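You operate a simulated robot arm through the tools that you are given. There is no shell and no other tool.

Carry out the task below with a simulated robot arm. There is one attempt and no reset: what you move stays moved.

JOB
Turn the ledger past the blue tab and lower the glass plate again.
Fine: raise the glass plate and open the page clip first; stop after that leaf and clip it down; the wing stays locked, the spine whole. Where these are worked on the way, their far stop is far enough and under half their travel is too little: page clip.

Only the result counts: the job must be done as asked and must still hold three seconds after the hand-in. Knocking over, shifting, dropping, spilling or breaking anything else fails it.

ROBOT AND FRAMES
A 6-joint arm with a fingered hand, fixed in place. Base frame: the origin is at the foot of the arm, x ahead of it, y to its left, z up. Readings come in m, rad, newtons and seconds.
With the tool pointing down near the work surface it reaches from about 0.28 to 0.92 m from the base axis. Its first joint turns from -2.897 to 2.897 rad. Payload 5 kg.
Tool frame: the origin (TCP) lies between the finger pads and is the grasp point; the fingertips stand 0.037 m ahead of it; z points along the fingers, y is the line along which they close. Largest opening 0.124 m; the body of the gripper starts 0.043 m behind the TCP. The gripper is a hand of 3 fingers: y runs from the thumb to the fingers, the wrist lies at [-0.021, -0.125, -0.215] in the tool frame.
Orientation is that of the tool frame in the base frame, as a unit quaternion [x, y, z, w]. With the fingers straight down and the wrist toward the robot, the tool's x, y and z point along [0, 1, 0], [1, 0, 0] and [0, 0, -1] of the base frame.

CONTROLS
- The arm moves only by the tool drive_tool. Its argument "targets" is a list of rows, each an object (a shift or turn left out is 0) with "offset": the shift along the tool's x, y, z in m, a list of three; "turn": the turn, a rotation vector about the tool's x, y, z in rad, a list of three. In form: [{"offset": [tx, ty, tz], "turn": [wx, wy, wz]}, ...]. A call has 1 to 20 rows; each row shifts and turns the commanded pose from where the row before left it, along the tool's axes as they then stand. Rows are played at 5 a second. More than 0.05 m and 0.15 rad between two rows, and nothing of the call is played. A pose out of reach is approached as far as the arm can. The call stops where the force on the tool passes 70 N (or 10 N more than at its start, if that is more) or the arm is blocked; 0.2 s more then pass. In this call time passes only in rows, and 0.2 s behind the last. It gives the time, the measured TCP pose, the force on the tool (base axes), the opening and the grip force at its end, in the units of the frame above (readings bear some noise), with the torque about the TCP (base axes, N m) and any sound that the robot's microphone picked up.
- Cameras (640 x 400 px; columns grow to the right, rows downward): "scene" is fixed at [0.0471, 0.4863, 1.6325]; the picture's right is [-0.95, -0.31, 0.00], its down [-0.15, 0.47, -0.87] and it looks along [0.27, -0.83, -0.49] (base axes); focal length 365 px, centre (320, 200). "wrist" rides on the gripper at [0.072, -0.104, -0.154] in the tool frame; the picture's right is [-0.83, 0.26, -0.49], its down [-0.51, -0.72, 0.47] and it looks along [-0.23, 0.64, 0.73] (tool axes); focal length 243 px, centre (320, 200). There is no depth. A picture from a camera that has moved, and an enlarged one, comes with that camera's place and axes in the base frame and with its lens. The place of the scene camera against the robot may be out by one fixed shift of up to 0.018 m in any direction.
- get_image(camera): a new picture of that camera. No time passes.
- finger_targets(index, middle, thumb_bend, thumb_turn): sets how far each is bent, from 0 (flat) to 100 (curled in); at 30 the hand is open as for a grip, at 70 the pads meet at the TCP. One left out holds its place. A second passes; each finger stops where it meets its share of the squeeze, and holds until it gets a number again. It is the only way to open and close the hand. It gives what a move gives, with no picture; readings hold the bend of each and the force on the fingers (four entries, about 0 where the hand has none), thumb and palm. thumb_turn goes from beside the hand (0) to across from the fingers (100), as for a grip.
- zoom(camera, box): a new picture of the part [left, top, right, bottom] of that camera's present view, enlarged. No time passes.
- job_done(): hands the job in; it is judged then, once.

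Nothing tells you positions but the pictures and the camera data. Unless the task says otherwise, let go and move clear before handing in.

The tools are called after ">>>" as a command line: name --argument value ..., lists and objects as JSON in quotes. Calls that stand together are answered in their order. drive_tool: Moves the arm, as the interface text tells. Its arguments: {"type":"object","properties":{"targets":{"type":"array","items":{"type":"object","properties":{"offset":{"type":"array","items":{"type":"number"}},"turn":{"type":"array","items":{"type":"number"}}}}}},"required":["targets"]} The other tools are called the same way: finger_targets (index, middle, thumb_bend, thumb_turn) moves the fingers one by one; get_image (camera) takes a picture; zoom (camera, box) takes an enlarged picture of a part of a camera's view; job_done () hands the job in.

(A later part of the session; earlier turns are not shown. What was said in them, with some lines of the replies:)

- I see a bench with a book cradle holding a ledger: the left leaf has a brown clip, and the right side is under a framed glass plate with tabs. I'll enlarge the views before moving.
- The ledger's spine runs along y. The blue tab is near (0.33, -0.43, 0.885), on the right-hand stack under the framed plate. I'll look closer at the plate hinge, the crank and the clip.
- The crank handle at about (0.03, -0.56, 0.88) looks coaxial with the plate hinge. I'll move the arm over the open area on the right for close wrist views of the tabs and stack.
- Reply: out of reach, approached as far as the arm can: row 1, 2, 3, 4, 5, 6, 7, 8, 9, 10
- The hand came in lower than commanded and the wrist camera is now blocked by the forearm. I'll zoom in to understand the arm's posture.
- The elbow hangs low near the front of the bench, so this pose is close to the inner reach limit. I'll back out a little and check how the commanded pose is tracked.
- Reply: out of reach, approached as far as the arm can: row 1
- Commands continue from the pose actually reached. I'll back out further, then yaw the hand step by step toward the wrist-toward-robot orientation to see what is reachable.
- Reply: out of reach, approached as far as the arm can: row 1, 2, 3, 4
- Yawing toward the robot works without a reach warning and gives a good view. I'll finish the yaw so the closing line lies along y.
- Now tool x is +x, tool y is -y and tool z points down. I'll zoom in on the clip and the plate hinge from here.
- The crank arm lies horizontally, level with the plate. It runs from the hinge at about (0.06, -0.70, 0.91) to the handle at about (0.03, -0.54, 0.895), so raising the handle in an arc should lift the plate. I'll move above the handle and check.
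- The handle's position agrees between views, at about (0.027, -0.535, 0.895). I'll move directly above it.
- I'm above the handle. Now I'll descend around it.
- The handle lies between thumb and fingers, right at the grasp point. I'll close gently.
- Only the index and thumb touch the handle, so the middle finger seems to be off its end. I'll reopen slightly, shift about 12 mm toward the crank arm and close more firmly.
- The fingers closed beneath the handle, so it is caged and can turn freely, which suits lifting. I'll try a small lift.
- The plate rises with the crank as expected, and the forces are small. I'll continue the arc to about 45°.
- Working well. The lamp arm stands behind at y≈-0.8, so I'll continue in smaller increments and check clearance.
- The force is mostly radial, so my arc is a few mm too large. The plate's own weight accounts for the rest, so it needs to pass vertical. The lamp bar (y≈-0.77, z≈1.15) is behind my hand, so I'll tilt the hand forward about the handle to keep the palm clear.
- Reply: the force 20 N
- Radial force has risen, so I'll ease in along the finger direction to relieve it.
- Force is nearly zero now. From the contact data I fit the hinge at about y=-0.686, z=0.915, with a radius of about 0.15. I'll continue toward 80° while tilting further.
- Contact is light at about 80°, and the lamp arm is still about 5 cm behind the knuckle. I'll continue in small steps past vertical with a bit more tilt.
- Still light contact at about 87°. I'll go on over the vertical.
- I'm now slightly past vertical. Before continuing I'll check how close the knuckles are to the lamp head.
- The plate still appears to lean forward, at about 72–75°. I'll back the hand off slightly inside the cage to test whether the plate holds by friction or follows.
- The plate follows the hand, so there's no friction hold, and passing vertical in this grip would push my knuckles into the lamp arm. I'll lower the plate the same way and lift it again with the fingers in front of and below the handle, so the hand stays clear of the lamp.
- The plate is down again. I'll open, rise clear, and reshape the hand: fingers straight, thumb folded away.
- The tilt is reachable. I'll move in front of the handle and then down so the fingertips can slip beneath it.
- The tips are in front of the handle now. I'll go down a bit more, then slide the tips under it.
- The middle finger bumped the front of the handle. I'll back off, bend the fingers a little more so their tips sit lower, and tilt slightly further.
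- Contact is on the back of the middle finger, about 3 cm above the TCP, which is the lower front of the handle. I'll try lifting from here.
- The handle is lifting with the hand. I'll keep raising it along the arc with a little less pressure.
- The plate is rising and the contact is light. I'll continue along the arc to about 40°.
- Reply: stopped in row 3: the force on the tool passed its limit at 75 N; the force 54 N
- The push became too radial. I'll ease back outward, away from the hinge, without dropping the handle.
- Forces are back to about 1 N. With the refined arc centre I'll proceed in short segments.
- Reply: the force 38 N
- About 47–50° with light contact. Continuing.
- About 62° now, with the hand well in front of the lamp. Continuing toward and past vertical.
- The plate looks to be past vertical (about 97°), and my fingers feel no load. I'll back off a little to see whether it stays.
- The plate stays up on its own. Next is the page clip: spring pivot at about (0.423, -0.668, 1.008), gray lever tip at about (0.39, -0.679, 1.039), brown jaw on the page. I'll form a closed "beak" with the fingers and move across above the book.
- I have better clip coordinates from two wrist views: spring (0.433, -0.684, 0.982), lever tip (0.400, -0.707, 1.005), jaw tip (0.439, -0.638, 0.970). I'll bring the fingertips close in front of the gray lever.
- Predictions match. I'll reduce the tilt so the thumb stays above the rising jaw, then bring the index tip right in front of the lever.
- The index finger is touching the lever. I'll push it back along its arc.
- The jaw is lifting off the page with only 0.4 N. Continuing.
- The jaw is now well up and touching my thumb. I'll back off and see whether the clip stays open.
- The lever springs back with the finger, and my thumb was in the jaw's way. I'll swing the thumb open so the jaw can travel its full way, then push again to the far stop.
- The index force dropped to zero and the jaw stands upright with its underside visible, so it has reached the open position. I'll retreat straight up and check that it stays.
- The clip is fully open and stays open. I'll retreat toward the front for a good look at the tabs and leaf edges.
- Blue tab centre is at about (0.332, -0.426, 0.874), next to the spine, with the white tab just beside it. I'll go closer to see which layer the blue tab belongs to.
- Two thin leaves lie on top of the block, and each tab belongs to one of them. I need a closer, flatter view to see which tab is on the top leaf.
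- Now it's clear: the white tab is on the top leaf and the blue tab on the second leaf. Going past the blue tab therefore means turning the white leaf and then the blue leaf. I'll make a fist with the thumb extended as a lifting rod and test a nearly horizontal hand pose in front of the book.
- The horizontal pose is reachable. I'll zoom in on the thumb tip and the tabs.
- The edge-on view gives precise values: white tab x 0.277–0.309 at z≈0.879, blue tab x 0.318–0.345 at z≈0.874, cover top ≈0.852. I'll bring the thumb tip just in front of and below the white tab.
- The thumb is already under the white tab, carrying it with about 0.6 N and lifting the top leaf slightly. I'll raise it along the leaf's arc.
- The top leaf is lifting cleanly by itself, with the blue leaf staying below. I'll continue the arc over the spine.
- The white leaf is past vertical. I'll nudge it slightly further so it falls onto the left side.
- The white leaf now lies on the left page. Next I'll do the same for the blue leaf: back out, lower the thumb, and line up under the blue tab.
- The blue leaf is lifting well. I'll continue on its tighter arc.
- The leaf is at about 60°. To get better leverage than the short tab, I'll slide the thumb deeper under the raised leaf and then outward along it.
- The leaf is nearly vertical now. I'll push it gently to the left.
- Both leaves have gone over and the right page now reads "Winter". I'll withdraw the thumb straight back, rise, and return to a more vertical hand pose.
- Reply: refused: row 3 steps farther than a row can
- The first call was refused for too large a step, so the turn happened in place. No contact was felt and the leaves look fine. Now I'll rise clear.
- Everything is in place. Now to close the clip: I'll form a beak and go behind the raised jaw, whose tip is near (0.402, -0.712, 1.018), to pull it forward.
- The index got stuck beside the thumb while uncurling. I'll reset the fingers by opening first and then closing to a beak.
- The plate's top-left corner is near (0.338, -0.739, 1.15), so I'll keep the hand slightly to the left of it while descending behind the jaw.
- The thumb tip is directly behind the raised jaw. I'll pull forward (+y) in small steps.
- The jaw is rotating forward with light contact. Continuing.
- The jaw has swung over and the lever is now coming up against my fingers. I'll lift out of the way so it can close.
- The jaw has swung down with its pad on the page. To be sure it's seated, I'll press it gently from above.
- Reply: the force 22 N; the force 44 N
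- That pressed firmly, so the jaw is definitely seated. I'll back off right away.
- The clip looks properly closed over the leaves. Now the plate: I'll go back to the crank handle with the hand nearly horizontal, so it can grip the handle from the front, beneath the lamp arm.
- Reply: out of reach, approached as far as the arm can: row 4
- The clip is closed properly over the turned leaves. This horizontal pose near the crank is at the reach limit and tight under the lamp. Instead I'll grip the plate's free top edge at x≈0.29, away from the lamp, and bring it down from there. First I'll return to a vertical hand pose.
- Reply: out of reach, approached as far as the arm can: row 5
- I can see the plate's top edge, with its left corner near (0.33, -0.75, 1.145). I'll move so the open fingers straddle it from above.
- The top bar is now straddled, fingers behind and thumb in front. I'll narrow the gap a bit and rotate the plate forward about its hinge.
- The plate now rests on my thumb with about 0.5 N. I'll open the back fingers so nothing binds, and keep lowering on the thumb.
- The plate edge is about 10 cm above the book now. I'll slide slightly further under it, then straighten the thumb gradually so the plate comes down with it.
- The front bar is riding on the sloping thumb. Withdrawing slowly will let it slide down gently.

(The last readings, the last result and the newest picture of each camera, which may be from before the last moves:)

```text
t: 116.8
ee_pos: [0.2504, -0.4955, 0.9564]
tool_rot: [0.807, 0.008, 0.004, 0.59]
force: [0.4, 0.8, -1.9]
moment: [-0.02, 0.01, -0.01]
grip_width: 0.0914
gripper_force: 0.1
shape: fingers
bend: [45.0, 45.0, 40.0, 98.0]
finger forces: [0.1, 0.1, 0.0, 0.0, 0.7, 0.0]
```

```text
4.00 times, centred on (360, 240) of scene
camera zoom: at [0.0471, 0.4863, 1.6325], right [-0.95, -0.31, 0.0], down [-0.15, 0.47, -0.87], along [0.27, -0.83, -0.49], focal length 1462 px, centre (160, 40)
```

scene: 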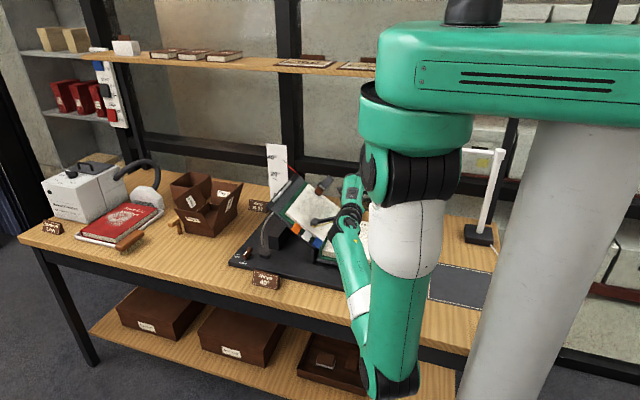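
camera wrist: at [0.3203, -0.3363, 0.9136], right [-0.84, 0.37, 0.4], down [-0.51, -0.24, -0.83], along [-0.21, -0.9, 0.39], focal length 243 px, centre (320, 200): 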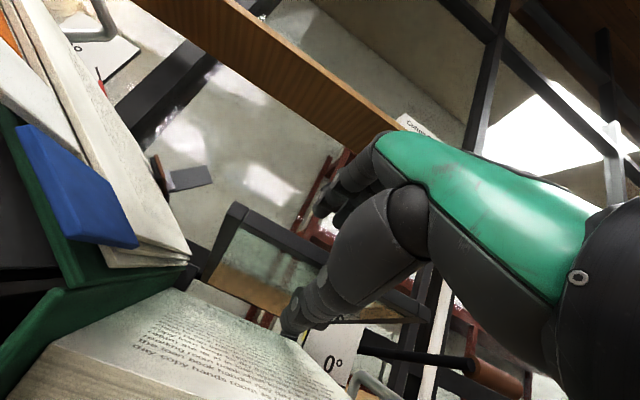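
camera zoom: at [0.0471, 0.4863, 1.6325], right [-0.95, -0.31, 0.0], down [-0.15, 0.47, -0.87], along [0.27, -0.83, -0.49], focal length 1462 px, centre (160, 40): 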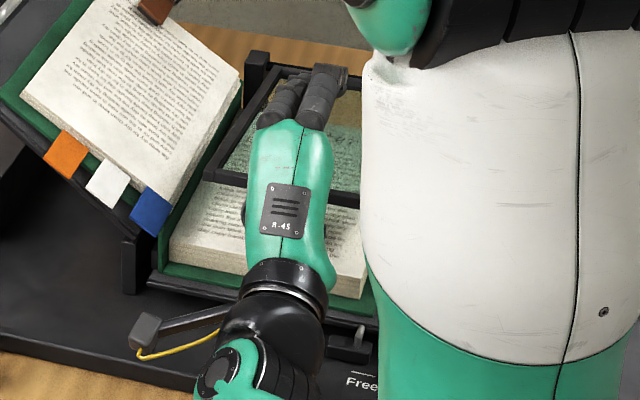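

>>> drive_tool --targets '[{"offset": [0, -0.0015, -0.0048]}, {"offset": [0, -0.0015, -0.0048]}, {"offset": [0, -0.0015, -0.0048]}]'

>>> zoom --camera "wrist" --box '[160, 200, 440, 400]'

```text
t: 117.6
ee_pos: [0.2496, -0.4808, 0.9568]
tool_rot: [0.807, 0.009, 0.005, 0.591]
force: [-0.7, -0.2, -1.3]
moment: [0.01, -0.01, 0.0]
grip_width: 0.0913
gripper_force: 0.8
shape: fingers
bend: [45.0, 45.0, 40.0, 98.0]
finger forces: [0.1, 0.0, 0.1, 0.0, 0.8, 0.0]
```

```text
2.00 times, centred on (300, 300) of wrist
camera zoom: at [0.3184, -0.3011, 0.9025], right [-0.84, 0.37, 0.4], down [-0.5, -0.24, -0.83], along [-0.21, -0.9, 0.39], focal length 485 px, centre (360, 0)
```

zoom: 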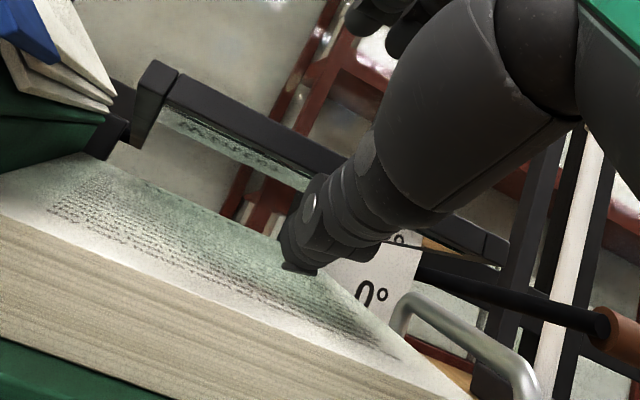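

>>> drive_tool --targets '[{"offset": [0, -0.0044, -0.0033]}, {"offset": [0, -0.0015, -0.0048]}, {"offset": [0, -0.0015, -0.0048]}]'

>>> zoom --camera "wrist" --box '[160, 200, 440, 400]'

```text
t: 118.4
ee_pos: [0.2496, -0.4675, 0.9555]
tool_rot: [0.808, 0.009, 0.004, 0.589]
force: [0.2, 0.1, -0.9]
moment: [0.0, 0.03, 0.01]
grip_width: 0.0916
gripper_force: 0.1
shape: fingers
bend: [45.0, 45.0, 40.0, 98.0]
finger forces: [0.1, 0.1, 0.0, 0.1, 0.7, 0.0]
```

```text
2.00 times, centred on (300, 300) of wrist
camera zoom: at [0.3188, -0.2879, 0.9009], right [-0.84, 0.37, 0.4], down [-0.51, -0.24, -0.83], along [-0.21, -0.9, 0.39], focal length 485 px, centre (360, 0)
```

zoom: 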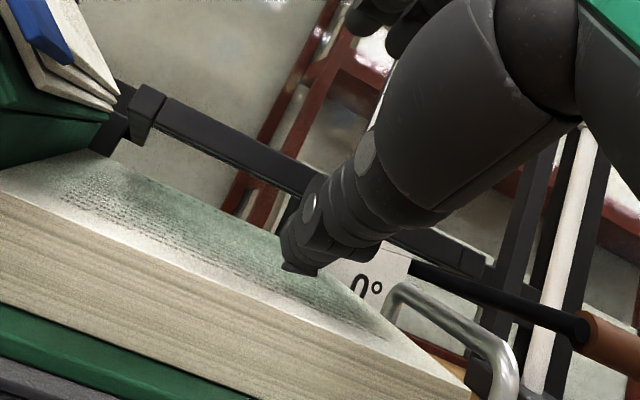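

>>> drive_tool --targets '[{"offset": [0, -0.0009, -0.0029]}, {"offset": [0, -0.0009, -0.0029]}, {"offset": [0, -0.0009, -0.0029]}, {"offset": [0, -0.0009, -0.0029]}]'

>>> zoom --camera "wrist" --box '[160, 200, 440, 400]'

```text
t: 119.4
ee_pos: [0.2499, -0.4546, 0.9547]
tool_rot: [0.808, 0.009, 0.004, 0.589]
force: [0.8, 0.3, -1.2]
moment: [0.03, 0.01, -0.01]
grip_width: 0.0916
gripper_force: 0.2
shape: fingers
bend: [45.0, 45.0, 39.0, 98.0]
finger forces: [0.1, 0.0, 0.0, 0.1, 0.7, 0.0]
```

```text
2.00 times, centred on (300, 300) of wrist
camera zoom: at [0.3186, -0.2756, 0.9014], right [-0.84, 0.37, 0.4], down [-0.51, -0.24, -0.83], along [-0.21, -0.9, 0.39], focal length 485 px, centre (360, 0)
```

zoom: 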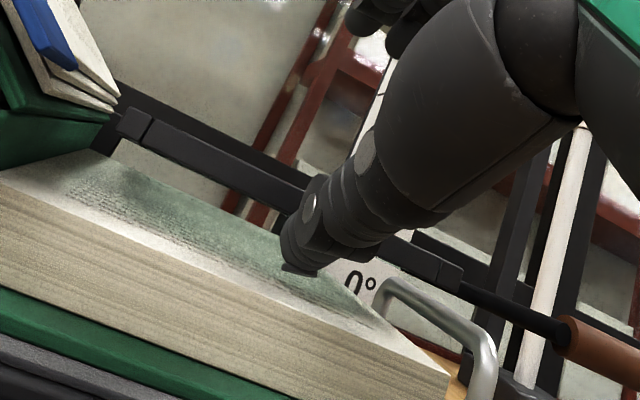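

>>> drive_tool --targets '[{"offset": [0, -0.0009, -0.0029]}, {"offset": [0, -0.0009, -0.0029]}, {"offset": [0, -0.0009, -0.0029]}, {"offset": [0, -0.0009, -0.0029]}]'

>>> zoom --camera "wrist" --box '[160, 200, 440, 400]'

```text
t: 120.4
ee_pos: [0.2497, -0.4428, 0.9544]
tool_rot: [0.808, 0.009, 0.005, 0.589]
force: [-0.4, 0.1, -0.7]
moment: [-0.04, 0.0, 0.01]
grip_width: 0.0911
gripper_force: 0.1
shape: fingers
bend: [45.0, 45.0, 40.0, 98.0]
finger forces: [0.1, 0.0, 0.1, 0.1, 0.0, 0.0]
```

```text
2.00 times, centred on (300, 300) of wrist
camera zoom: at [0.3188, -0.2636, 0.9001], right [-0.84, 0.37, 0.4], down [-0.51, -0.24, -0.83], along [-0.21, -0.9, 0.39], focal length 485 px, centre (360, 0)
```

zoom: 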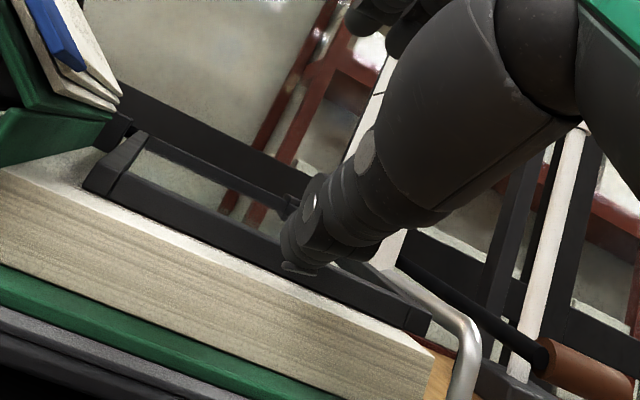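

The plate has come off the thumb tip and now lies on the page. I'll withdraw and check everything.

>>> drive_tool --targets '[{"offset": [0, 0.006, -0.03]}, {"offset": [0, 0.01, -0.035]}, {"offset": [0, 0.03, -0.03]}, {"offset": [0, 0.035, -0.025]}]'

>>> get_image --camera "scene"

>>> get_image --camera "wrist"

```text
t: 121.4
ee_pos: [0.2471, -0.3524, 1.0679]
tool_rot: [0.808, 0.008, 0.003, 0.589]
force: [-0.7, 0.0, 0.3]
moment: [-0.01, 0.0, -0.01]
grip_width: 0.091
gripper_force: 0.1
shape: fingers
bend: [45.0, 45.0, 40.0, 98.0]
finger forces: [0.0, 0.0, 0.0, 0.0, 0.0, 0.0]
```

```text
taken
```

scene: 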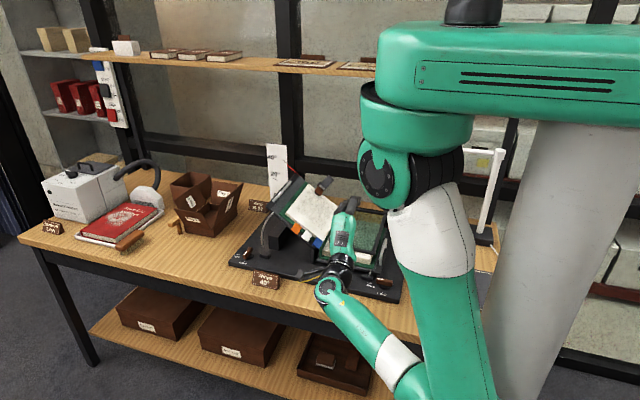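

```text
taken
camera wrist: at [0.3151, -0.1739, 1.0139], right [-0.84, 0.37, 0.4], down [-0.51, -0.24, -0.83], along [-0.21, -0.9, 0.39], focal length 243 px, centre (320, 200)
```

wrist: 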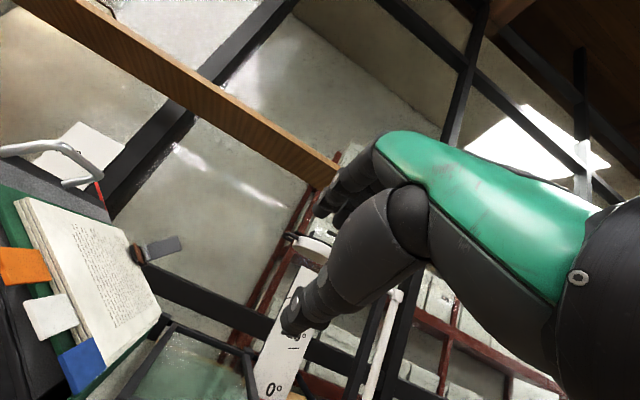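

>>> drive_tool --targets '[{"offset": [0, 0.03, -0.01], "turn": [0.13, 0, 0]}, {"offset": [0, 0.03, -0.01], "turn": [0.13, 0, 0]}, {"offset": [0, 0.02, -0.015], "turn": [0.13, 0, 0]}, {"offset": [0, 0, 0], "turn": [0.13, 0, 0]}, {"offset": [0, 0, 0], "turn": [0.13, 0, 0]}]'

>>> get_image --camera "wrist"

>>> get_image --camera "scene"

```text
t: 122.6
ee_pos: [0.2802, -0.38, 1.1146]
tool_rot: [0.954, 0.009, 0.0, 0.3]
force: [0.1, 0.1, 0.6]
moment: [-0.01, -0.01, 0.01]
grip_width: 0.091
gripper_force: 0.0
shape: fingers
bend: [45.0, 45.0, 40.0, 98.0]
finger forces: [0.0, 0.0, 0.0, 0.0, 0.0, 0.0]
out of reach, approached as far as the arm can: row 3, 4, 5
```

```text
taken
camera wrist: at [0.349, -0.2054, 1.1799], right [-0.83, 0.05, 0.56], down [-0.52, 0.31, -0.8], along [-0.21, -0.95, -0.23], focal length 243 px, centre (320, 200)
```

wrist: 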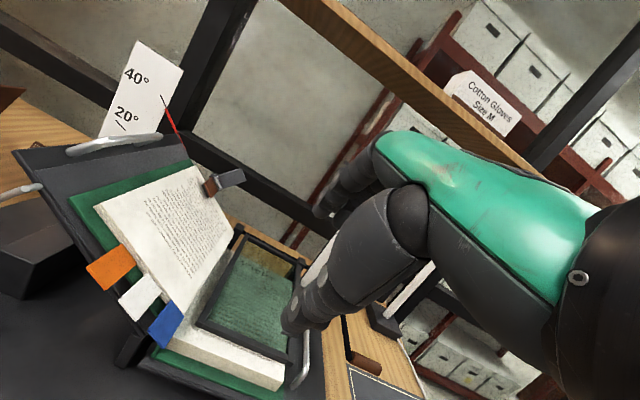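

```text
taken
```

scene: 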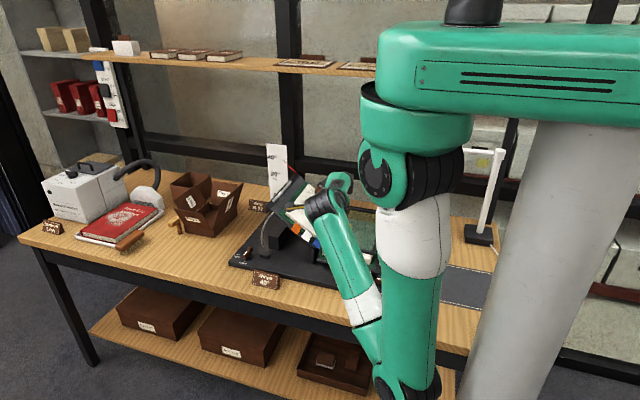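

>>> zoom --camera "wrist" --box '[60, 130, 320, 400]'

>>> drive_tool --targets '[{"offset": [-0.04, 0.02, 0]}, {"offset": [-0.04, 0.02, 0]}, {"offset": [-0.04, 0.02, 0]}]'

>>> zoom --camera "scene" --box '[220, 140, 440, 310]'

>>> get_image --camera "wrist"

```text
1.48 times, centred on (190, 265) of wrist
camera zoom: at [0.349, -0.2054, 1.1799], right [-0.83, 0.05, 0.56], down [-0.52, 0.31, -0.8], along [-0.21, -0.95, -0.23], focal length 359 px, centre (513, 104)
```

zoom: 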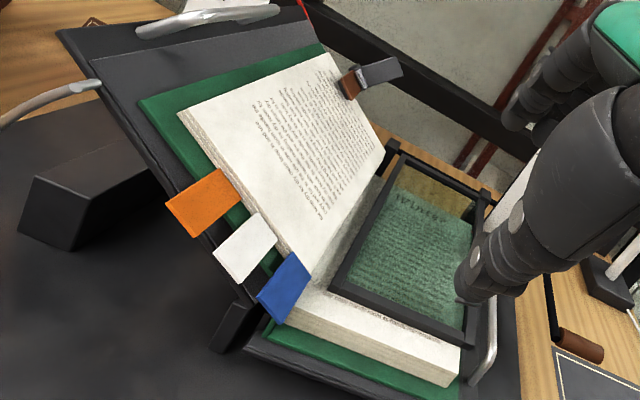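

```text
t: 123.4
ee_pos: [0.1732, -0.4567, 1.1246]
tool_rot: [0.953, 0.011, 0.001, 0.302]
force: [1.0, 0.3, -0.8]
moment: [-0.01, 0.01, -0.01]
grip_width: 0.091
gripper_force: 0.1
shape: fingers
bend: [45.0, 45.0, 40.0, 98.0]
finger forces: [0.1, 0.1, 0.0, 0.0, 0.0, 0.0]
out of reach, approached as far as the arm can: row 1, 2, 3
```

```text
2.35 times, centred on (330, 225) of scene
camera zoom: at [0.0471, 0.4863, 1.6325], right [-0.95, -0.31, 0.0], down [-0.15, 0.47, -0.87], along [0.27, -0.83, -0.49], focal length 860 px, centre (296, 141)
```

zoom: 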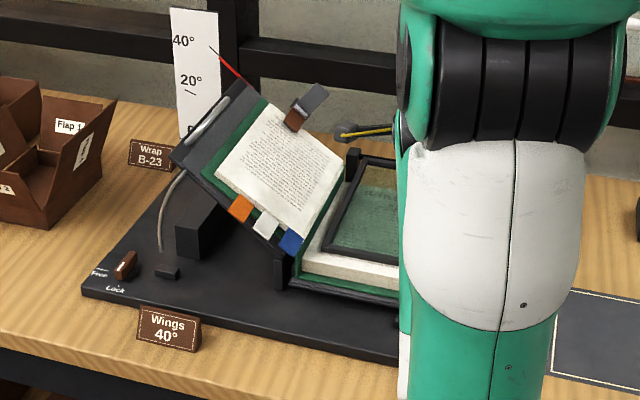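

```text
taken
camera wrist: at [0.2423, -0.2814, 1.1887], right [-0.83, 0.05, 0.56], down [-0.52, 0.31, -0.8], along [-0.21, -0.95, -0.23], focal length 243 px, centre (320, 200)
```

wrist: 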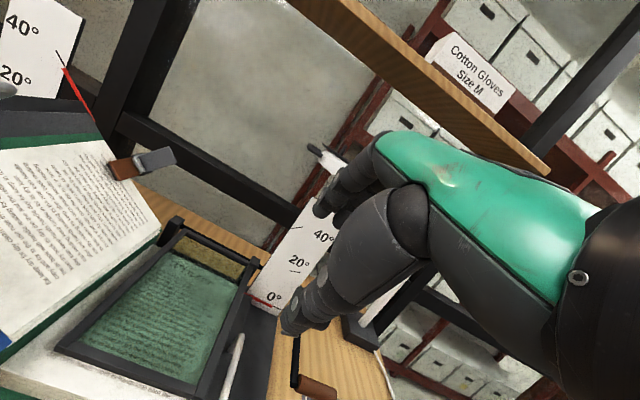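

>>> zoom --camera "wrist" --box '[30, 200, 290, 400]'

>>> zoom --camera "wrist" --box '[80, 120, 200, 200]'

```text
2.00 times, centred on (160, 300) of wrist
camera zoom: at [0.2423, -0.2814, 1.1887], right [-0.83, 0.05, 0.56], down [-0.52, 0.31, -0.8], along [-0.21, -0.95, -0.23], focal length 485 px, centre (640, 0)
```

zoom: 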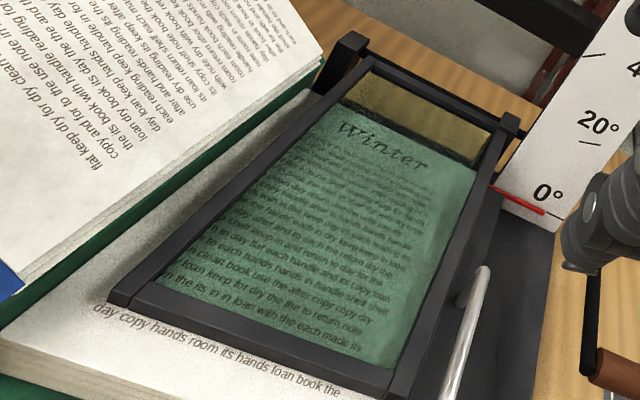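

```text
5.00 times, centred on (140, 160) of wrist
camera zoom: at [0.2423, -0.2814, 1.1887], right [-0.83, 0.05, 0.56], down [-0.52, 0.31, -0.8], along [-0.21, -0.95, -0.23], focal length 1213 px, centre (1220, 400)
```

zoom: 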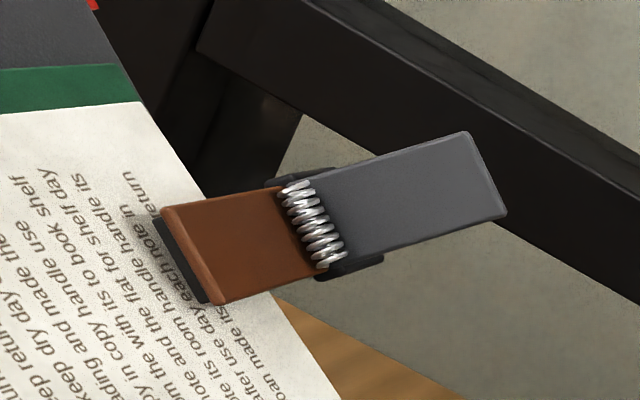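

The plate lies flat on "Winter", the white and blue leaves are turned and clipped, and the pointers still read 40° and 0°. The hand is clear of everything, so I'm handing in.

>>> job_done

```text
The job is handed in.
```

The ledger is turned past the blue tab and the glass plate is lowered onto the new right-hand page, "Winter". I've handed the job in, but the tool did not report whether it passed.

- **Leaves:** the white tab turned out to be on the top leaf and the blue tab on the one below it. I turned both to the left, one at a time, and stopped after the blue leaf.
- **Page clip:** I opened it to its far stop before turning the leaves and closed it over them afterwards. While seating it I pressed harder than I meant to, about 40 N for a moment. It looked closed and undamaged in the last pictures.
- **Glass plate:** the first lift would have put my hand into the lamp arm, so I lowered the plate and raised it again another way. On the second lift the push on the crank peaked at about 75 N before I eased off. At the end I brought the plate down on the thumb and let it slide off onto the page, with no impact sound reported.
- **Wing and spine:** the gauges read 40° and 0° as at the start, and I did not touch either lock knob or load the spine.

Nothing else looked moved in the last pictures, and the hand was clear of the ledger and plate when I handed in.
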